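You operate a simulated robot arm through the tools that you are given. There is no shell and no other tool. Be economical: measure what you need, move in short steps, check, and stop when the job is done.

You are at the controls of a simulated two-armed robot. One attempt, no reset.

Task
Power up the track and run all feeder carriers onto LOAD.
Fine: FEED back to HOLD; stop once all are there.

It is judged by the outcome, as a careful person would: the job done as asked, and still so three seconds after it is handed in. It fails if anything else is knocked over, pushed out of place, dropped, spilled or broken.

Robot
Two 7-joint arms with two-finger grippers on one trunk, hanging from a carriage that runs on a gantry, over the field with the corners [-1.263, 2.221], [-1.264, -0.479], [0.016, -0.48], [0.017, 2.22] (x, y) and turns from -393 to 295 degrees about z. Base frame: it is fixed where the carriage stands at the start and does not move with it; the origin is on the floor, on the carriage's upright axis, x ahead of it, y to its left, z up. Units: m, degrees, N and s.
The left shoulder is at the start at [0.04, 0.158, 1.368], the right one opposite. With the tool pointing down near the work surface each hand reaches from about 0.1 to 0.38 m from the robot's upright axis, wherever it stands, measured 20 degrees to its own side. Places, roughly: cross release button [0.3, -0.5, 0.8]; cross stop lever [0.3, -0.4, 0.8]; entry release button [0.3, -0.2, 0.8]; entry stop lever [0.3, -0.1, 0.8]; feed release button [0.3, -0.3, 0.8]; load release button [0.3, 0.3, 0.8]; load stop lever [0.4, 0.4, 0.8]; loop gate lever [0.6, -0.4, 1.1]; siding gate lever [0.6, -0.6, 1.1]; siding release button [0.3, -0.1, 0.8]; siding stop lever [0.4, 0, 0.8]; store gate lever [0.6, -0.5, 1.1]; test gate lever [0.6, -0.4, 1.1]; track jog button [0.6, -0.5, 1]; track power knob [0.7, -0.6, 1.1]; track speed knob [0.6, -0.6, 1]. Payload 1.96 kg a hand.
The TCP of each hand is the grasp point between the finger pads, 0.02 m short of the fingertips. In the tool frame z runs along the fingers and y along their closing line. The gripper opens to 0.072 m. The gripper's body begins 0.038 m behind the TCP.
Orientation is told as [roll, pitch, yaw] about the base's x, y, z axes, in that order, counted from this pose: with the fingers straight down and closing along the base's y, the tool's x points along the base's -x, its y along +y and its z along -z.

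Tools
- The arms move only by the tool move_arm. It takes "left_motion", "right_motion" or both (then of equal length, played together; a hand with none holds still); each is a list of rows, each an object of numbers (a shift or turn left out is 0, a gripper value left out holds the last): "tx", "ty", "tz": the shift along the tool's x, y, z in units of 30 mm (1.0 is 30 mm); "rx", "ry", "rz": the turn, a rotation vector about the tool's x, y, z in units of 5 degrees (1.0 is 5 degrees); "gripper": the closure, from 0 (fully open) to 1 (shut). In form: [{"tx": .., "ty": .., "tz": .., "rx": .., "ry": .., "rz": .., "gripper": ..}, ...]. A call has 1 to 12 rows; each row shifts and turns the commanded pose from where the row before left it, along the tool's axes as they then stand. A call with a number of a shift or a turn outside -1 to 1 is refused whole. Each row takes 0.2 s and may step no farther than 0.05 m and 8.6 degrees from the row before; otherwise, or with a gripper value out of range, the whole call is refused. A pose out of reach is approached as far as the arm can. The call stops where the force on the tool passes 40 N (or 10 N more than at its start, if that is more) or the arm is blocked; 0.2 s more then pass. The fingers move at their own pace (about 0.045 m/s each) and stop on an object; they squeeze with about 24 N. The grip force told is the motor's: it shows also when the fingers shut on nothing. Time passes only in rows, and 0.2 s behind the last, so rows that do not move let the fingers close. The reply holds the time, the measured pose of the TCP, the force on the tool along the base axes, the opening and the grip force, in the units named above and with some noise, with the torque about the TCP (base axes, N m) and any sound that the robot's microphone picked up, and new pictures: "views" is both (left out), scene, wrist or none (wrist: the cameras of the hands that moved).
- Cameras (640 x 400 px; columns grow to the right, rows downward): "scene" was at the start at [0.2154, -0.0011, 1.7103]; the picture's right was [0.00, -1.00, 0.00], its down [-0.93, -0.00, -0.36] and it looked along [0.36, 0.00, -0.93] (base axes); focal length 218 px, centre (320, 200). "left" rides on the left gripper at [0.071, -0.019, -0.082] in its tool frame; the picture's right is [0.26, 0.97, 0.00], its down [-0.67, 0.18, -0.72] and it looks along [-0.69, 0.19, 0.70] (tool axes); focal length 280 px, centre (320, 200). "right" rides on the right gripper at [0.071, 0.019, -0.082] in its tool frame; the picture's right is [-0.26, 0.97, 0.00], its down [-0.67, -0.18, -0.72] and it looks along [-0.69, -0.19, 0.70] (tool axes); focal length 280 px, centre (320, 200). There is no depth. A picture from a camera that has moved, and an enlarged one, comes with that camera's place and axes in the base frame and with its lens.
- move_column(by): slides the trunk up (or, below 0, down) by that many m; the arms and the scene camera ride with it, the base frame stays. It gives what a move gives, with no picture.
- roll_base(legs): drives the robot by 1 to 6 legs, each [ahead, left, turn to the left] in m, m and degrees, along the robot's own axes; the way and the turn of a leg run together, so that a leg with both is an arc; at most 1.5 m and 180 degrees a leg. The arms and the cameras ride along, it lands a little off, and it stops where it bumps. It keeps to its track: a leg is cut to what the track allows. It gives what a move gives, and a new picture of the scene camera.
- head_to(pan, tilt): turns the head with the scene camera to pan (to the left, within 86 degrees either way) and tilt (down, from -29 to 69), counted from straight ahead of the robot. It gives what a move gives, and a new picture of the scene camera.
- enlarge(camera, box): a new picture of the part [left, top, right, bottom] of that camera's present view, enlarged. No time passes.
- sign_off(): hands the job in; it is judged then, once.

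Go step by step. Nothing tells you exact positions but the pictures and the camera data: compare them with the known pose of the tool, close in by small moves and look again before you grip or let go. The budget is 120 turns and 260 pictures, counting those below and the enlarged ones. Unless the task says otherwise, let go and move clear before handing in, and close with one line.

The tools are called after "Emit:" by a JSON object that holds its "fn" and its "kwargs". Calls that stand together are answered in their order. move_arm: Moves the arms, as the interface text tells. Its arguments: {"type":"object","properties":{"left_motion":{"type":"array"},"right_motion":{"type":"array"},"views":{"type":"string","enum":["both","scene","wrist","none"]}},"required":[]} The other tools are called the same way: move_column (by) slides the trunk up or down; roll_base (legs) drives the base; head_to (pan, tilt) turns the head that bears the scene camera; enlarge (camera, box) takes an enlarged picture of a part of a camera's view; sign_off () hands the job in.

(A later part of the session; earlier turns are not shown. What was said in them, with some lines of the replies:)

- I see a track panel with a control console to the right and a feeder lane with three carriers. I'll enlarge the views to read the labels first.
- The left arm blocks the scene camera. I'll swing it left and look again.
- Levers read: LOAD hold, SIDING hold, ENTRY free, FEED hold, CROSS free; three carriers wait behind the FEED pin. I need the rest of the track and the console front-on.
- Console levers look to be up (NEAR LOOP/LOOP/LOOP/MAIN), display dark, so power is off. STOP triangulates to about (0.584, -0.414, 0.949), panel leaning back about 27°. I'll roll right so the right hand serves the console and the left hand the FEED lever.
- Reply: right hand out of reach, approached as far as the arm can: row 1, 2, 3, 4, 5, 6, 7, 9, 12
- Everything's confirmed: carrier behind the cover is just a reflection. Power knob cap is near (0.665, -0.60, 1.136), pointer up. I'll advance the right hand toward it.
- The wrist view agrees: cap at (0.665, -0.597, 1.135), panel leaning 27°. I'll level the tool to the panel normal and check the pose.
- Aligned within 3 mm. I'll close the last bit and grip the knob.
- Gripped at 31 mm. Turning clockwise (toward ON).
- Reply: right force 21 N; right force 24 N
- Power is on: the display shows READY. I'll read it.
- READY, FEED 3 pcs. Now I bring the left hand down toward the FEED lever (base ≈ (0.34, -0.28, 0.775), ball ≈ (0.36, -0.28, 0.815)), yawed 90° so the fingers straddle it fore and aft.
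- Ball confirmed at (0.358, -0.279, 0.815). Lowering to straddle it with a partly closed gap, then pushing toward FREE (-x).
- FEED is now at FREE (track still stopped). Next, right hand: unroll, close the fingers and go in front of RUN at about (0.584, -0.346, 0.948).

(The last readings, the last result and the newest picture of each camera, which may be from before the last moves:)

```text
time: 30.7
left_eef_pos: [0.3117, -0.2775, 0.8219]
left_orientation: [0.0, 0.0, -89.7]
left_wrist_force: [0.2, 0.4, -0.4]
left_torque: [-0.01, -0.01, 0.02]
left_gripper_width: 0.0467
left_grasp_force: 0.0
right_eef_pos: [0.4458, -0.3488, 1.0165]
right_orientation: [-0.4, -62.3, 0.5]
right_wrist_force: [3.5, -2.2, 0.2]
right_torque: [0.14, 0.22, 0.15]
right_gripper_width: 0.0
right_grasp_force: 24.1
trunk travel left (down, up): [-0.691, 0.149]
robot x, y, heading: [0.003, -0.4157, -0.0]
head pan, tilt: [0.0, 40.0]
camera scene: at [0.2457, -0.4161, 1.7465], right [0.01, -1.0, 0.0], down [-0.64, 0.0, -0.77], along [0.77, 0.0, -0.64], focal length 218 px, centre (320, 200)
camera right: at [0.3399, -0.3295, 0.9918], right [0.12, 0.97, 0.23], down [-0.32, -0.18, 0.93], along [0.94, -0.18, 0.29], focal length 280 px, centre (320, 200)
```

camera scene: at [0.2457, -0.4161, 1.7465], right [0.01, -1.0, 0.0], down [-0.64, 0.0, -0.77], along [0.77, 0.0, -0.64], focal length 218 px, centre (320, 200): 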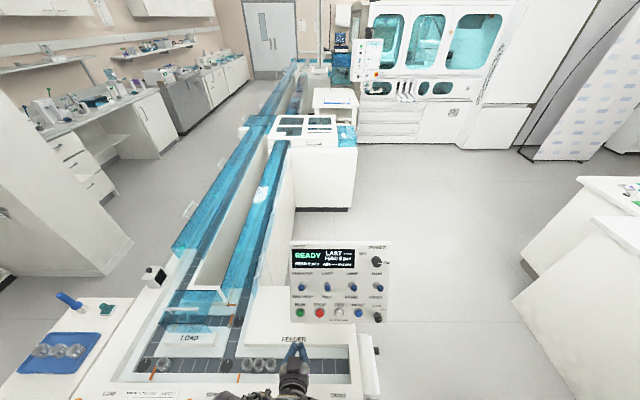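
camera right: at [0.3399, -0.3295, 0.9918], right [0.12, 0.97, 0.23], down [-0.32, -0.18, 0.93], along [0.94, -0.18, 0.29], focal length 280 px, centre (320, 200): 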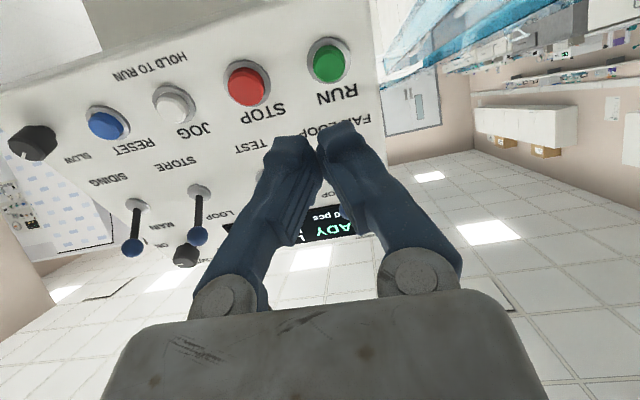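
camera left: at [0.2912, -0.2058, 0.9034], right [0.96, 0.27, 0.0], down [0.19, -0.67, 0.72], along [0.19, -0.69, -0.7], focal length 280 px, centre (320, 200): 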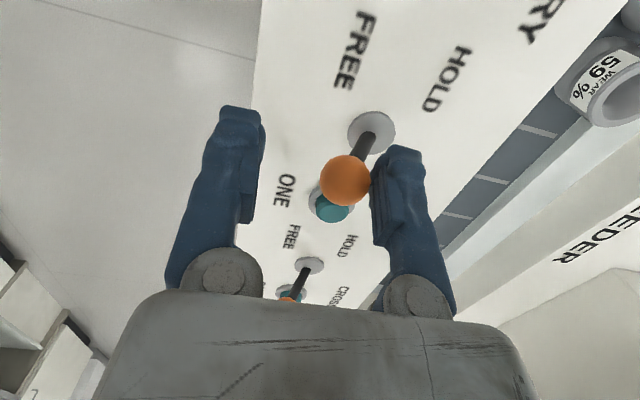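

There's a small side force (about 4 N), possibly the right wrist brushing the left arm. Moving forward takes it away from there; approaching RUN to ~13 mm.

Emit:
{"fn": "move_arm", "kwargs": {"right_motion": [{"tz": 1, "tx": -0.24, "ty": 0.15}, {"tz": 1}, {"tz": 1}, {"tz": 1}], "views": "both"}}

```text
time: 31.7
left_eef_pos: [0.3112, -0.2772, 0.8209]
left_orientation: [0.0, -0.1, -89.7]
left_wrist_force: [-0.3, 0.6, -0.2]
left_torque: [-0.01, -0.01, 0.02]
left_gripper_width: 0.0469
left_grasp_force: 0.1
right_eef_pos: [0.5295, -0.3539, 0.9825]
right_orientation: [0.1, -62.3, 0.3]
right_wrist_force: [-0.3, -0.6, 0.2]
right_torque: [0.01, -0.02, -0.03]
right_gripper_width: 0.0
right_grasp_force: 24.3
right hand out of reach, approached as far as the arm can: row 3, 4
trunk travel left (down, up): [-0.691, 0.149]
robot x, y, heading: [-0.0004, -0.4158, 0.2]
head pan, tilt: [0.0, 40.0]
camera scene: at [0.2456, -0.416, 1.7464], right [0.01, -1.0, 0.0], down [-0.64, 0.0, -0.77], along [0.77, 0.0, -0.64], focal length 218 px, centre (320, 200)
camera right: at [0.4228, -0.3347, 0.958], right [0.12, 0.97, 0.23], down [-0.32, -0.19, 0.93], along [0.94, -0.18, 0.29], focal length 280 px, centre (320, 200)
```

scene: 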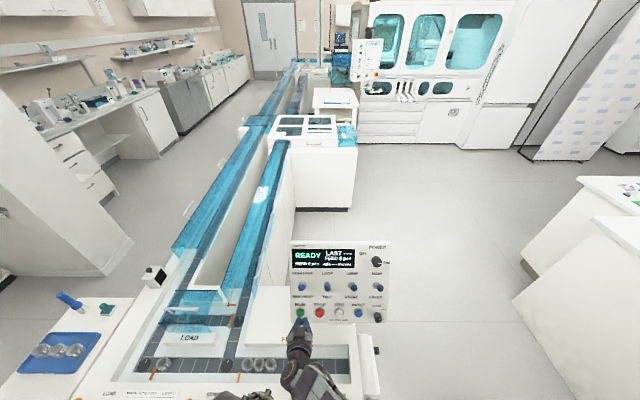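
right: 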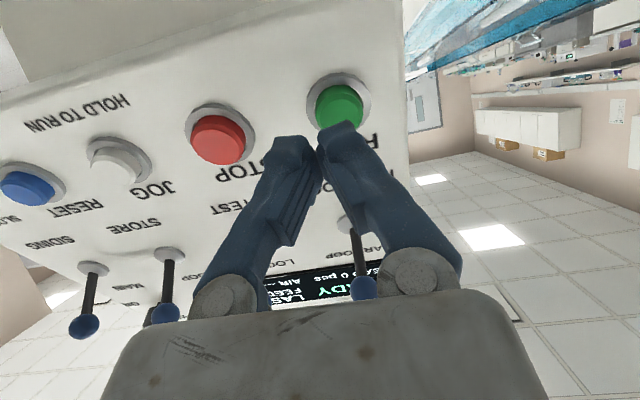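

RUN is beyond reach by ~5 cm at this trunk height. I'll raise both hands 15 cm and lower the trunk 15 cm, keeping the hands at the same place.

Emit:
{"fn": "move_arm", "kwargs": {"left_motion": [{"tz": -1}, {"tz": -1}, {"tz": -1}, {"tz": -1}, {"tz": -1}], "right_motion": [{"tz": -1}, {"tx": -1, "tz": -0.523}, {"tx": -1, "tz": -0.523}, {"tx": -1, "tz": -0.523}, {"tx": -1, "tz": -0.523}], "views": "scene"}}

```text
time: 32.9
left_eef_pos: [0.3098, -0.2763, 0.9743]
left_orientation: [-0.1, 0.1, -89.7]
left_wrist_force: [-0.9, -0.2, -0.3]
left_torque: [0.0, 0.0, -0.01]
left_gripper_width: 0.0471
left_grasp_force: 0.1
right_eef_pos: [0.5024, -0.3546, 1.1322]
right_orientation: [-0.1, -62.4, 0.4]
right_wrist_force: [-0.8, 0.4, 0.8]
right_torque: [0.04, -0.04, 0.0]
right_gripper_width: 0.0001
right_grasp_force: 24.1
trunk travel left (down, up): [-0.691, 0.149]
robot x, y, heading: [0.0016, -0.4183, 0.4]
head pan, tilt: [0.0, 40.0]
camera scene: at [0.2457, -0.416, 1.7464], right [0.01, -1.0, 0.0], down [-0.64, 0.0, -0.77], along [0.77, 0.0, -0.64], focal length 218 px, centre (320, 200)
```

scene: 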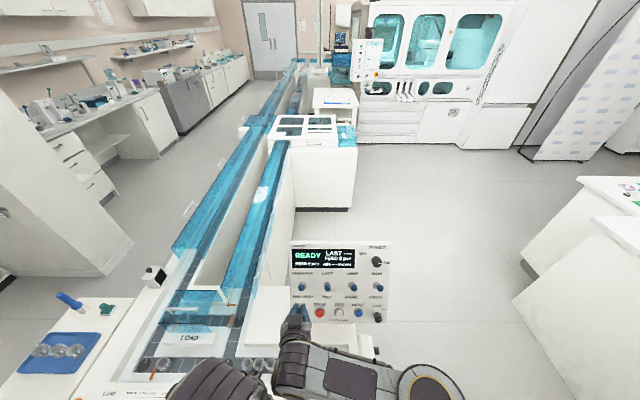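

Emit:
{"fn": "move_arm", "kwargs": {"left_motion": [{"tx": 1}, {"tx": 1}, {"tx": 1}, {"tx": 1}, {"tx": 1}], "views": "none"}}

Emit:
{"fn": "move_column", "kwargs": {"by": -0.13}}

Emit:
{"fn": "move_arm", "kwargs": {"right_motion": [{"tz": 0.5}, {"tz": 0.5}], "views": "both"}}

```text
time: 34.1
left_eef_pos: [0.3098, -0.1265, 0.9717]
left_orientation: [-0.1, 0.0, -89.6]
left_wrist_force: [0.5, 0.6, -0.6]
left_torque: [0.02, 0.01, -0.03]
left_gripper_width: 0.0468
left_grasp_force: 0.1
right_eef_pos: [0.5023, -0.3549, 1.1322]
right_orientation: [0.1, -62.4, 0.4]
right_wrist_force: [-0.7, 0.6, -0.8]
right_torque: [0.01, -0.05, 0.01]
right_gripper_width: 0.0001
right_grasp_force: 23.4
trunk travel left (down, up): [-0.691, 0.149]
robot x, y, heading: [0.0025, -0.4186, 0.3]
head pan, tilt: [0.0, 40.0]
```

```text
time: 35.7
left_eef_pos: [0.311, -0.1266, 0.8418]
left_orientation: [0.0, -0.1, -89.7]
left_wrist_force: [0.7, 1.1, -0.4]
left_torque: [0.01, -0.02, 0.01]
left_gripper_width: 0.0469
left_grasp_force: 0.0
right_eef_pos: [0.5021, -0.3559, 1.0017]
right_orientation: [0.0, -62.4, 0.4]
right_wrist_force: [0.0, 0.3, -0.6]
right_torque: [0.01, 0.0, -0.01]
right_gripper_width: 0.0001
right_grasp_force: 23.8
trunk travel left (down, up): [-0.561, 0.279]
robot x, y, heading: [0.0004, -0.4131, 0.4]
head pan, tilt: [0.0, 40.0]
```

```text
time: 36.3
left_eef_pos: [0.3108, -0.126, 0.8435]
left_orientation: [0.0, 0.0, -89.6]
left_wrist_force: [0.2, -0.3, 0.5]
left_torque: [0.0, -0.02, 0.0]
left_gripper_width: 0.0466
left_grasp_force: 0.1
right_eef_pos: [0.5301, -0.3554, 0.9882]
right_orientation: [-0.2, -62.5, 0.6]
right_wrist_force: [-0.2, 0.1, 0.5]
right_torque: [-0.02, 0.0, 0.01]
right_gripper_width: 0.0
right_grasp_force: 23.8
trunk travel left (down, up): [-0.561, 0.279]
robot x, y, heading: [0.0016, -0.4187, 0.2]
head pan, tilt: [0.0, 40.0]
camera scene: at [0.2457, -0.416, 1.6165], right [0.01, -1.0, 0.0], down [-0.64, 0.0, -0.77], along [0.77, 0.0, -0.64], focal length 218 px, centre (320, 200)
camera right: at [0.4232, -0.3361, 0.9637], right [0.12, 0.97, 0.23], down [-0.32, -0.18, 0.93], along [0.94, -0.18, 0.29], focal length 280 px, centre (320, 200)
```

scene: 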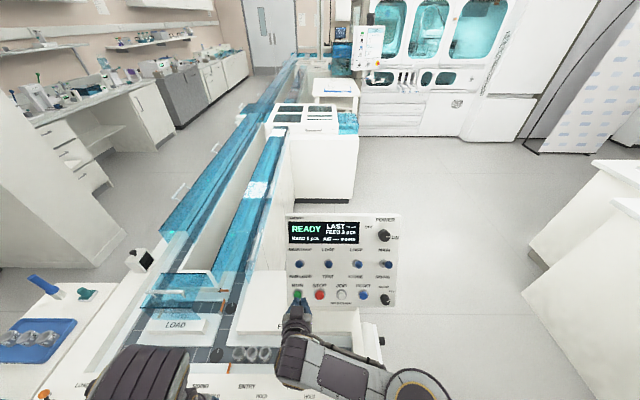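
right: 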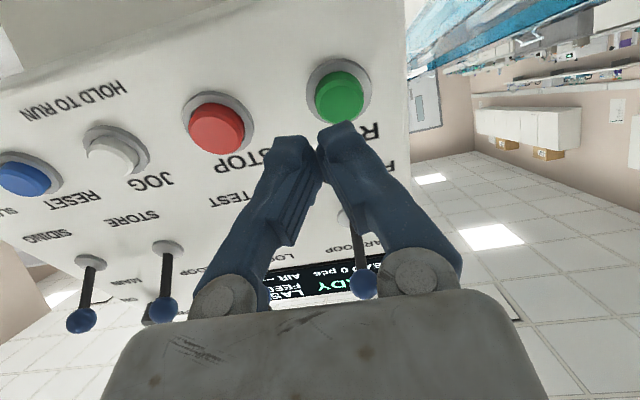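

RUN is at about (0.586, -0.342, 0.956). Pressing and backing off.

Emit:
{"fn": "move_arm", "kwargs": {"right_motion": [{"ty": 0.44, "tx": 0.08}, {"tz": 0.6}, {"tz": 0.6}, {"tz": 0.3}, {"tz": 0.25}, {"tz": -1}], "views": "both"}}

```text
time: 37.3
left_eef_pos: [0.3052, -0.1292, 0.8431]
left_orientation: [-0.1, 0.0, -89.7]
left_wrist_force: [0.5, -0.6, -0.2]
left_torque: [-0.02, -0.02, 0.03]
left_gripper_width: 0.0467
left_grasp_force: 0.0
right_eef_pos: [0.5618, -0.3397, 0.9676]
right_orientation: [0.1, -62.6, 0.4]
right_wrist_force: [-31.0, -7.9, 23.5]
right_torque: [0.04, 0.01, -0.31]
right_gripper_width: 0.0062
right_grasp_force: 29.8
trunk travel left (down, up): [-0.561, 0.279]
robot x, y, heading: [0.0001, -0.4172, 0.5]
head pan, tilt: [0.0, 40.0]
heard: click
stopped in row 5 (right hand): the force on the tool passed its limit at 52 N (the readings are from after the stop); the commanded pose is now the measured one
camera scene: at [0.2429, -0.417, 1.6162], right [0.01, -1.0, 0.0], down [-0.64, 0.0, -0.76], along [0.76, 0.0, -0.64], focal length 218 px, centre (320, 200)
camera right: at [0.4556, -0.321, 0.9427], right [0.11, 0.97, 0.23], down [-0.32, -0.19, 0.93], along [0.94, -0.18, 0.29], focal length 280 px, centre (320, 200)
```

scene: 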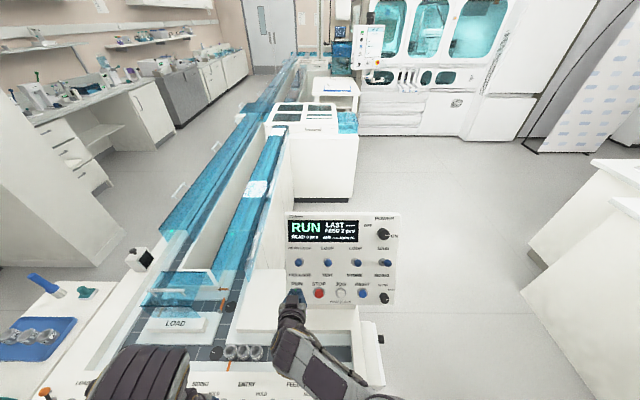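
right: 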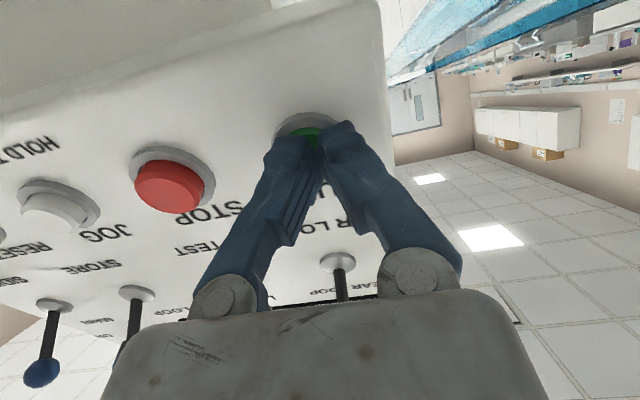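

The track is running. Backing off RUN and lining up with STOP (7 cm to the right), watching the carriers.

Emit:
{"fn": "move_arm", "kwargs": {"right_motion": [{"tz": -1}, {"ty": -0.8}, {"ty": -0.8}, {"ty": -0.7}], "views": "both"}}

Emit:
{"fn": "enlarge", "kwargs": {"camera": "scene", "box": [120, 210, 380, 372]}}

```text
time: 38.3
left_eef_pos: [0.311, -0.1272, 0.843]
left_orientation: [0.1, 0.0, -89.7]
left_wrist_force: [-0.5, 0.1, -0.1]
left_torque: [0.03, 0.03, 0.0]
left_gripper_width: 0.0469
left_grasp_force: 0.1
right_eef_pos: [0.54, -0.41, 0.9834]
right_orientation: [0.2, -62.7, 0.2]
right_wrist_force: [-0.6, -0.8, -0.5]
right_torque: [-0.02, 0.02, 0.0]
right_gripper_width: 0.0001
right_grasp_force: 30.1
trunk travel left (down, up): [-0.561, 0.279]
robot x, y, heading: [0.0017, -0.4173, 0.4]
head pan, tilt: [0.0, 40.0]
camera scene: at [0.2453, -0.4163, 1.6164], right [0.01, -1.0, 0.0], down [-0.64, 0.0, -0.77], along [0.77, 0.0, -0.64], focal length 218 px, centre (320, 200)
camera right: at [0.4349, -0.3902, 0.9578], right [0.11, 0.97, 0.23], down [-0.33, -0.19, 0.93], along [0.94, -0.18, 0.29], focal length 280 px, centre (320, 200)
```

scene: 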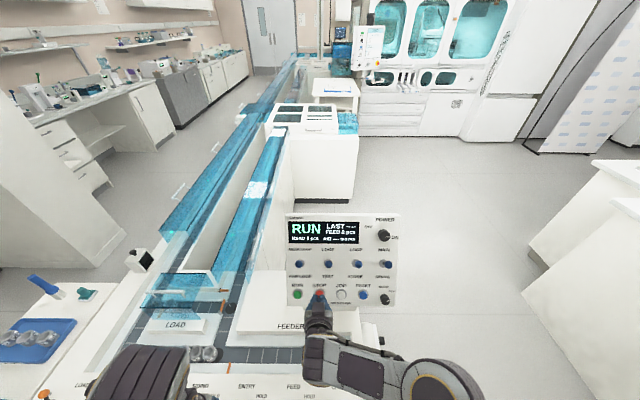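
right: 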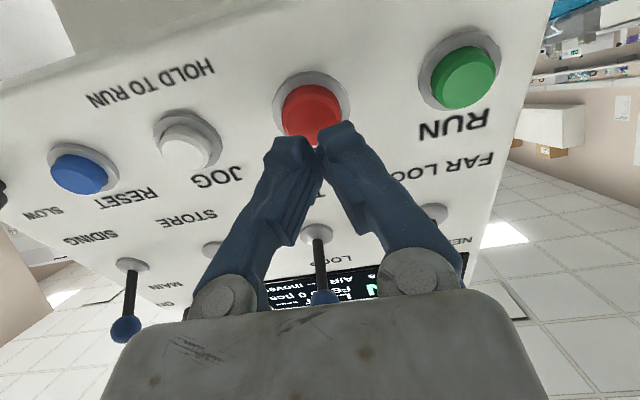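

```text
2.46 times, centred on (250, 291) of scene
camera zoom: at [0.2453, -0.4163, 1.6164], right [0.01, -1.0, 0.0], down [-0.64, 0.0, -0.77], along [0.77, 0.0, -0.64], focal length 536 px, centre (492, -24)
```

zoom: 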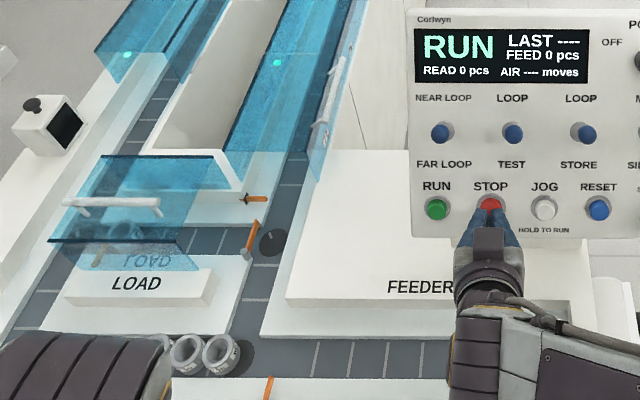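

FEED count is 0: all three left the feeder and are queuing. Now the left hand lifts over the ENTRY lever and straddles the FEED lever again.

Emit:
{"fn": "move_arm", "kwargs": {"left_motion": [{"tz": -1}, {"tz": -0.8, "tx": -0.5, "ty": 0.2}, {"tx": -1}, {"tx": -1}, {"tx": -1}, {"tx": -1}, {"tx": -0.45}], "views": "both"}}

Emit:
{"fn": "enlarge", "kwargs": {"camera": "scene", "box": [80, 210, 340, 372]}}

```text
time: 39.9
left_eef_pos: [0.317, -0.2745, 0.8981]
left_orientation: [0.0, 0.0, -89.7]
left_wrist_force: [0.8, -0.8, 0.5]
left_torque: [0.01, 0.0, 0.02]
left_gripper_width: 0.0467
left_grasp_force: 0.2
right_eef_pos: [0.5407, -0.4105, 0.984]
right_orientation: [0.2, -62.7, 0.2]
right_wrist_force: [-0.1, -0.1, -0.8]
right_torque: [-0.01, 0.0, 0.01]
right_gripper_width: 0.0002
right_grasp_force: 29.8
trunk travel left (down, up): [-0.561, 0.279]
robot x, y, heading: [0.0017, -0.4155, 0.3]
head pan, tilt: [0.0, 40.0]
camera scene: at [0.2452, -0.4162, 1.6164], right [0.01, -1.0, 0.0], down [-0.64, 0.0, -0.77], along [0.77, 0.0, -0.64], focal length 218 px, centre (320, 200)
camera left: at [0.2966, -0.2039, 0.9803], right [0.96, 0.27, 0.0], down [0.19, -0.67, 0.72], along [0.19, -0.69, -0.7], focal length 280 px, centre (320, 200)
```

scene: 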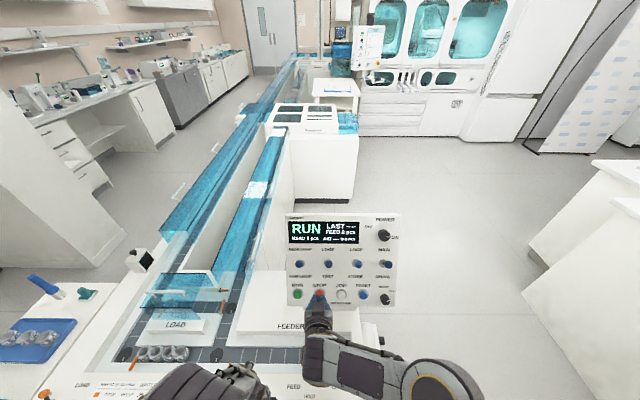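
left: 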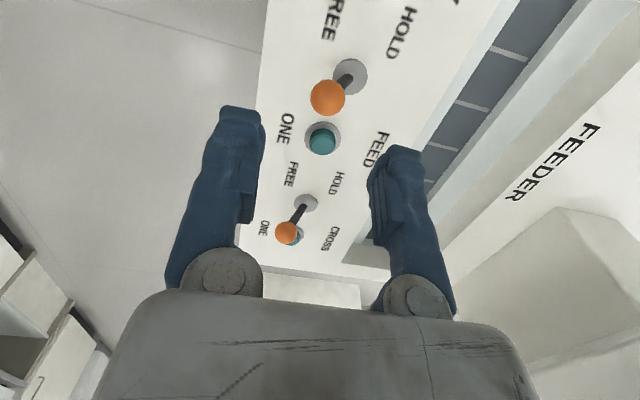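

```text
2.46 times, centred on (210, 291) of scene
camera zoom: at [0.2452, -0.4162, 1.6164], right [0.01, -1.0, 0.0], down [-0.64, 0.0, -0.77], along [0.77, 0.0, -0.64], focal length 536 px, centre (591, -24)
```

zoom: 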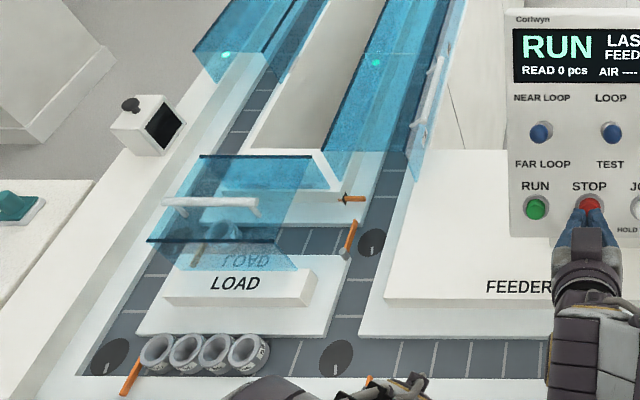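

All three joined the carrier at LOAD (four lined up). Now pushing FEED back to HOLD.

Emit:
{"fn": "move_arm", "kwargs": {"left_motion": [{"tz": 0.9, "tx": -0.08, "ty": 0.15}, {"tz": 0.9}, {"tz": 0.73, "gripper": 0.58}, {"gripper": 0.58}, {"ty": 0.4}, {"ty": 0.4}, {"ty": 0.4}, {"ty": 0.3}, {}], "views": "both"}}

```text
time: 41.9
left_eef_pos: [0.3656, -0.2768, 0.8217]
left_orientation: [0.0, -0.1, -89.7]
left_wrist_force: [-2.4, 0.2, -0.8]
left_torque: [0.0, -0.02, -0.02]
left_gripper_width: 0.0318
left_grasp_force: 1.5
right_eef_pos: [0.5402, -0.4089, 0.9828]
right_orientation: [0.2, -62.8, 0.3]
right_wrist_force: [0.0, -0.1, 0.8]
right_torque: [-0.02, 0.01, 0.05]
right_gripper_width: 0.0
right_grasp_force: 29.6
trunk travel left (down, up): [-0.561, 0.279]
robot x, y, heading: [-0.0022, -0.4193, 0.2]
head pan, tilt: [0.0, 40.0]
camera scene: at [0.2449, -0.4162, 1.6163], right [0.01, -1.0, 0.0], down [-0.64, 0.0, -0.77], along [0.77, 0.0, -0.64], focal length 218 px, centre (320, 200)
camera left: at [0.345, -0.2056, 0.9032], right [0.96, 0.27, 0.0], down [0.19, -0.67, 0.72], along [0.19, -0.69, -0.7], focal length 280 px, centre (320, 200)
```

scene: 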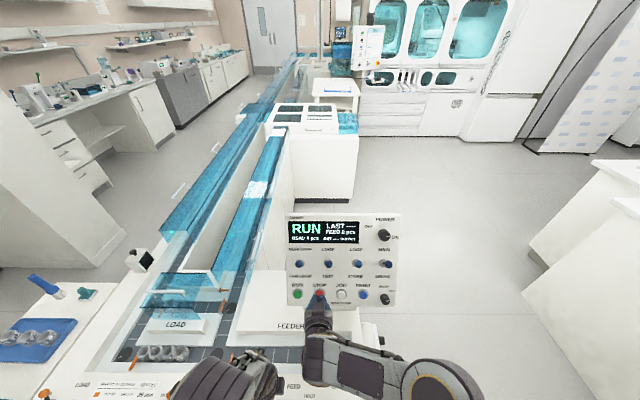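
left: 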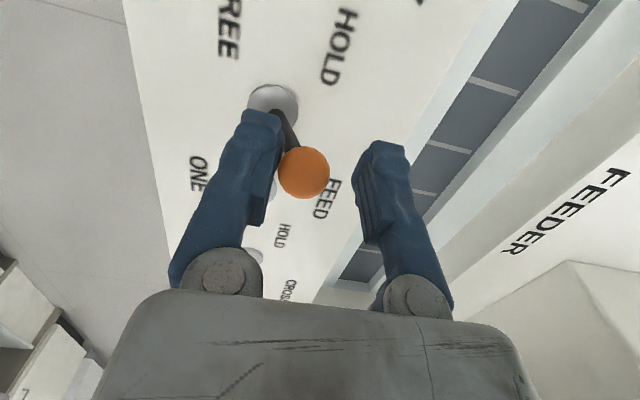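

FEED lever is at HOLD. Freeing the left hand upward and pressing STOP with the right.

Emit:
{"fn": "move_arm", "kwargs": {"left_motion": [{"gripper": 0.3, "ty": -0.1}, {"tz": -0.7, "gripper": 0.3}, {"tz": -0.9}, {"tz": -0.9}], "right_motion": [{"tx": 0.1, "tz": 0.4}, {"tz": 0.3}, {"tz": 0.2}, {"tz": 0.1}], "views": "scene"}}

Emit:
{"fn": "enlarge", "kwargs": {"camera": "scene", "box": [80, 210, 400, 400]}}

```text
time: 42.9
left_eef_pos: [0.3595, -0.2793, 0.886]
left_orientation: [-0.1, 0.0, -89.7]
left_wrist_force: [-0.7, -0.1, -0.3]
left_torque: [0.0, 0.02, 0.02]
left_gripper_width: 0.0503
left_grasp_force: 0.0
right_eef_pos: [0.5612, -0.4089, 0.9681]
right_orientation: [0.4, -63.0, 0.3]
right_wrist_force: [-27.5, -6.5, 21.4]
right_torque: [-0.07, 0.01, -0.14]
right_gripper_width: 0.0062
right_grasp_force: 30.1
trunk travel left (down, up): [-0.561, 0.279]
robot x, y, heading: [-0.0021, -0.4159, 0.2]
head pan, tilt: [0.0, 40.0]
heard: click
stopped in row 4 (right hand): the force on the tool passed its limit at 45 N (the readings are from after the stop); the commanded pose is now the measured one
camera scene: at [0.2428, -0.4171, 1.6161], right [0.0, -1.0, 0.0], down [-0.64, 0.0, -0.76], along [0.76, 0.0, -0.64], focal length 218 px, centre (320, 200)
```

scene: 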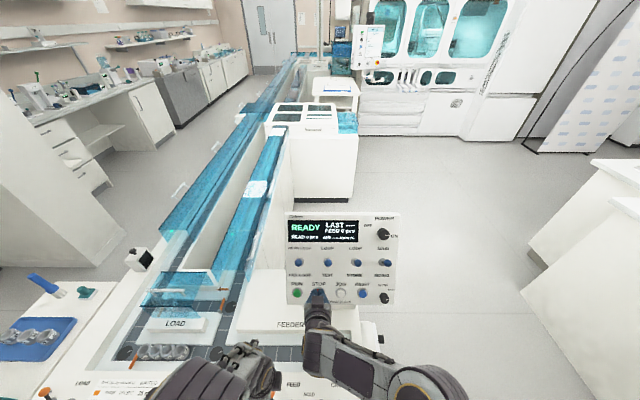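

```text
2.00 times, centred on (240, 305) of scene
camera zoom: at [0.2428, -0.4171, 1.6161], right [0.0, -1.0, 0.0], down [-0.64, 0.0, -0.76], along [0.76, 0.0, -0.64], focal length 436 px, centre (480, -10)
```

zoom: 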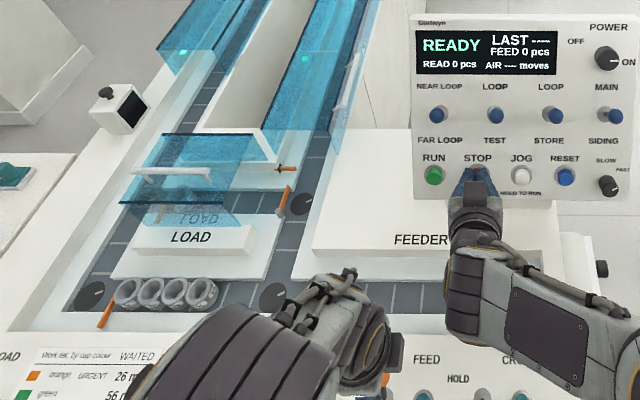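

The track is stopped (READY), with all four carriers at LOAD. Backing the right hand off and moving both hands clear for a final look.

Emit:
{"fn": "move_arm", "kwargs": {"left_motion": [{"tz": -1}, {"tz": -1}, {"tz": -1}, {"tz": -1}, {"tx": 1, "tz": -0.5}, {"tx": 1}, {"tx": 1}, {"tx": 1}, {"tx": 1}], "right_motion": [{"tz": -0.8}, {"tz": -1}, {"ty": -1}, {"ty": -1}, {"ty": -1}, {"ty": -1}, {"ty": -1}, {"ty": -1}, {"ty": -1}], "views": "both"}}

Emit:
{"fn": "head_to", "kwargs": {"pan": 0, "tilt": 60}}

Emit:
{"fn": "enlarge", "kwargs": {"camera": "scene", "box": [100, 60, 420, 260]}}

```text
time: 44.9
left_eef_pos: [0.3643, -0.1283, 1.0206]
left_orientation: [0.1, 0.0, -89.6]
left_wrist_force: [-0.8, -0.3, 0.9]
left_torque: [-0.02, -0.01, 0.03]
left_gripper_width: 0.0504
left_grasp_force: 0.0
right_eef_pos: [0.5173, -0.6181, 0.9922]
right_orientation: [0.4, -63.0, 0.1]
right_wrist_force: [0.2, 0.5, -0.6]
right_torque: [-0.02, 0.02, -0.01]
right_gripper_width: 0.0002
right_grasp_force: 29.6
trunk travel left (down, up): [-0.561, 0.279]
robot x, y, heading: [0.004, -0.416, 0.4]
head pan, tilt: [0.0, 40.0]
camera scene: at [0.2447, -0.4163, 1.6164], right [0.01, -1.0, 0.0], down [-0.64, 0.0, -0.77], along [0.77, 0.0, -0.64], focal length 218 px, centre (320, 200)
camera right: at [0.4119, -0.5989, 0.9667], right [0.11, 0.97, 0.24], down [-0.33, -0.19, 0.93], along [0.94, -0.18, 0.3], focal length 280 px, centre (320, 200)
camera left: at [0.3438, -0.0566, 1.1029], right [0.96, 0.27, 0.0], down [0.19, -0.67, 0.72], along [0.19, -0.69, -0.7], focal length 280 px, centre (320, 200)
```

scene: 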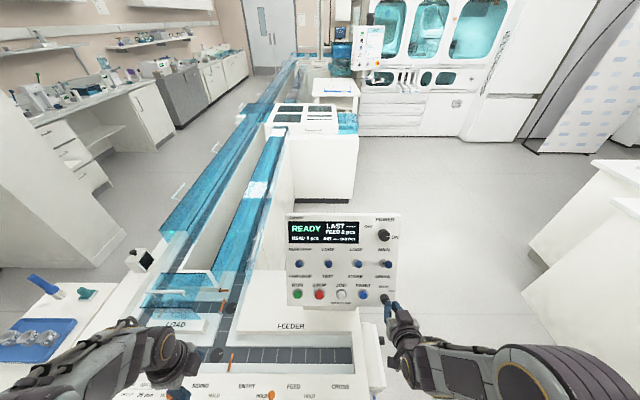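
right: 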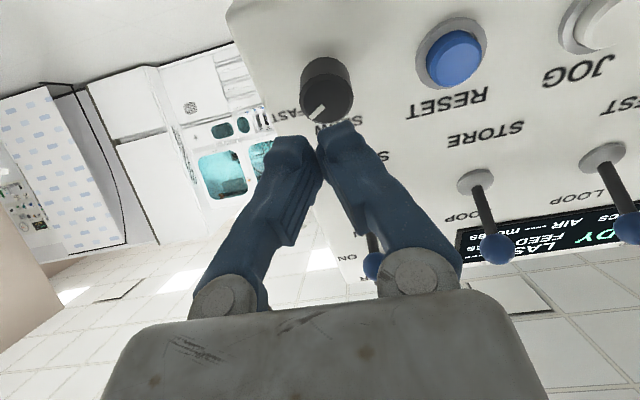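
left: 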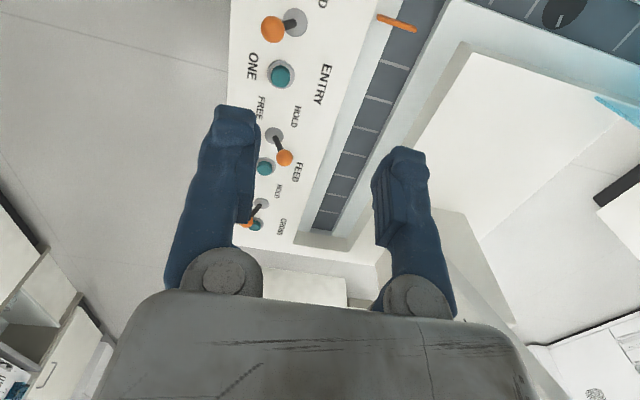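

```text
time: 45.7
left_eef_pos: [0.3647, -0.128, 1.0211]
left_orientation: [0.1, 0.0, -89.8]
left_wrist_force: [-0.3, -1.0, -1.2]
left_torque: [0.0, 0.0, -0.01]
left_gripper_width: 0.0504
left_grasp_force: 0.0
right_eef_pos: [0.5184, -0.6172, 0.9913]
right_orientation: [0.3, -63.0, 0.2]
right_wrist_force: [-0.4, 0.0, -0.3]
right_torque: [0.02, -0.01, 0.01]
right_gripper_width: 0.0
right_grasp_force: 29.5
trunk travel left (down, up): [-0.561, 0.279]
robot x, y, heading: [0.001, -0.414, 0.6]
head pan, tilt: [0.0, 60.0]
camera scene: at [0.2264, -0.4164, 1.5898], right [0.01, -1.0, 0.0], down [-0.87, 0.0, -0.5], along [0.5, 0.0, -0.87], focal length 218 px, centre (320, 200)
```

scene: 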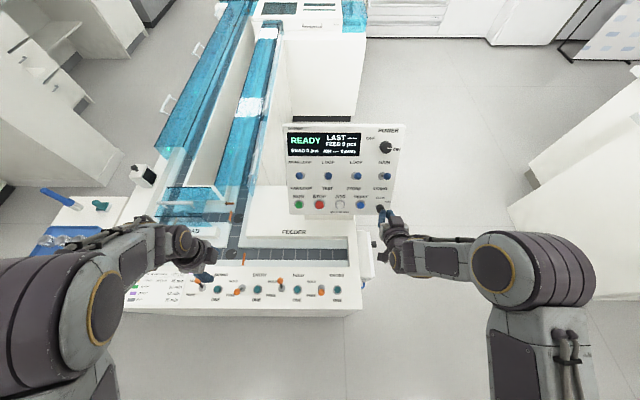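

```text
2.00 times, centred on (260, 160) of scene
camera zoom: at [0.2264, -0.4164, 1.5898], right [0.01, -1.0, 0.0], down [-0.87, 0.0, -0.5], along [0.5, 0.0, -0.87], focal length 436 px, centre (440, 280)
```

zoom: 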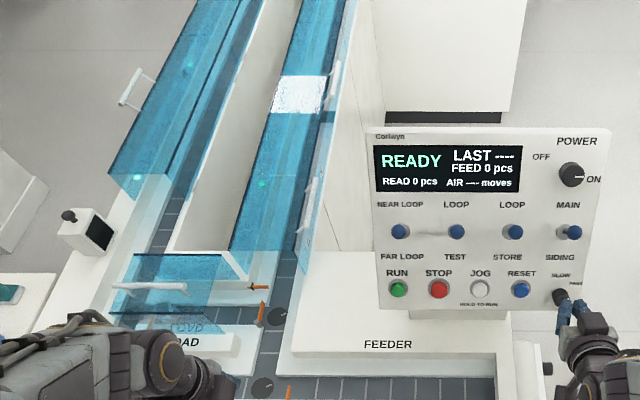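

State looks right: READY, FEED 0, FEED lever at HOLD. A little more clearance and one last look at the LOAD carriers.

Emit:
{"fn": "move_arm", "kwargs": {"left_motion": [{"tz": -1}, {"tz": -1}, {"ty": -1}, {"ty": -1}, {"ty": -1}, {"ty": -1}], "right_motion": [{"tz": -1}, {"tz": -1}, {"tz": -1}, {"ty": -0.5}, {}, {}], "views": "scene"}}

Emit:
{"fn": "enlarge", "kwargs": {"camera": "scene", "box": [120, 180, 380, 330]}}

```text
time: 47.1
left_eef_pos: [0.2472, -0.1301, 1.0826]
left_orientation: [0.3, -1.8, -89.3]
left_wrist_force: [0.7, 0.6, 0.0]
left_torque: [0.02, 0.01, 0.01]
left_gripper_width: 0.0504
left_grasp_force: 0.1
left hand out of reach, approached as far as the arm can: row 6
right_eef_pos: [0.4381, -0.6348, 1.0324]
right_orientation: [0.3, -63.0, 0.2]
right_wrist_force: [0.5, -0.3, 0.9]
right_torque: [0.01, 0.01, 0.02]
right_gripper_width: 0.0
right_grasp_force: 29.3
trunk travel left (down, up): [-0.561, 0.279]
robot x, y, heading: [-0.0005, -0.4148, 0.3]
head pan, tilt: [0.0, 60.0]
camera scene: at [0.2266, -0.4169, 1.5898], right [0.01, -1.0, 0.0], down [-0.87, 0.0, -0.5], along [0.5, 0.0, -0.87], focal length 218 px, centre (320, 200)
```

scene: 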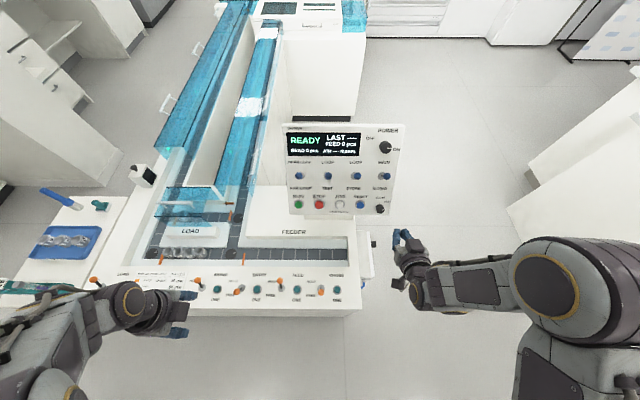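

```text
2.46 times, centred on (250, 255) of scene
camera zoom: at [0.2266, -0.4169, 1.5898], right [0.01, -1.0, 0.0], down [-0.87, 0.0, -0.5], along [0.5, 0.0, -0.87], focal length 536 px, centre (492, 65)
```

zoom: 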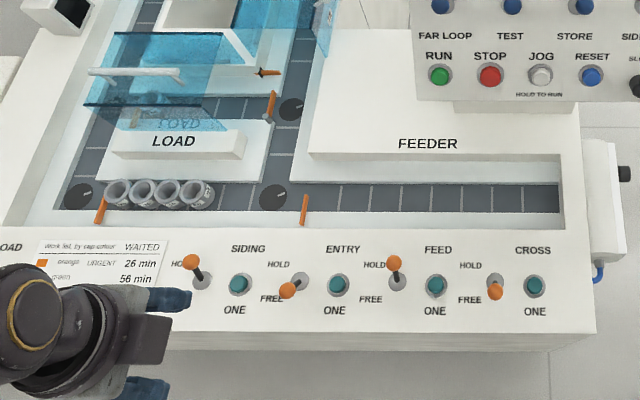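

All carriers sit at LOAD, FEED is at HOLD, the track is powered and stopped, and both hands are clear.

Emit:
{"fn": "sign_off", "kwargs": {}}

```text
The job is handed in.
```

The track is powered on, all three feeder carriers are at LOAD with the one already there, FEED is back at HOLD, and the track is stopped.
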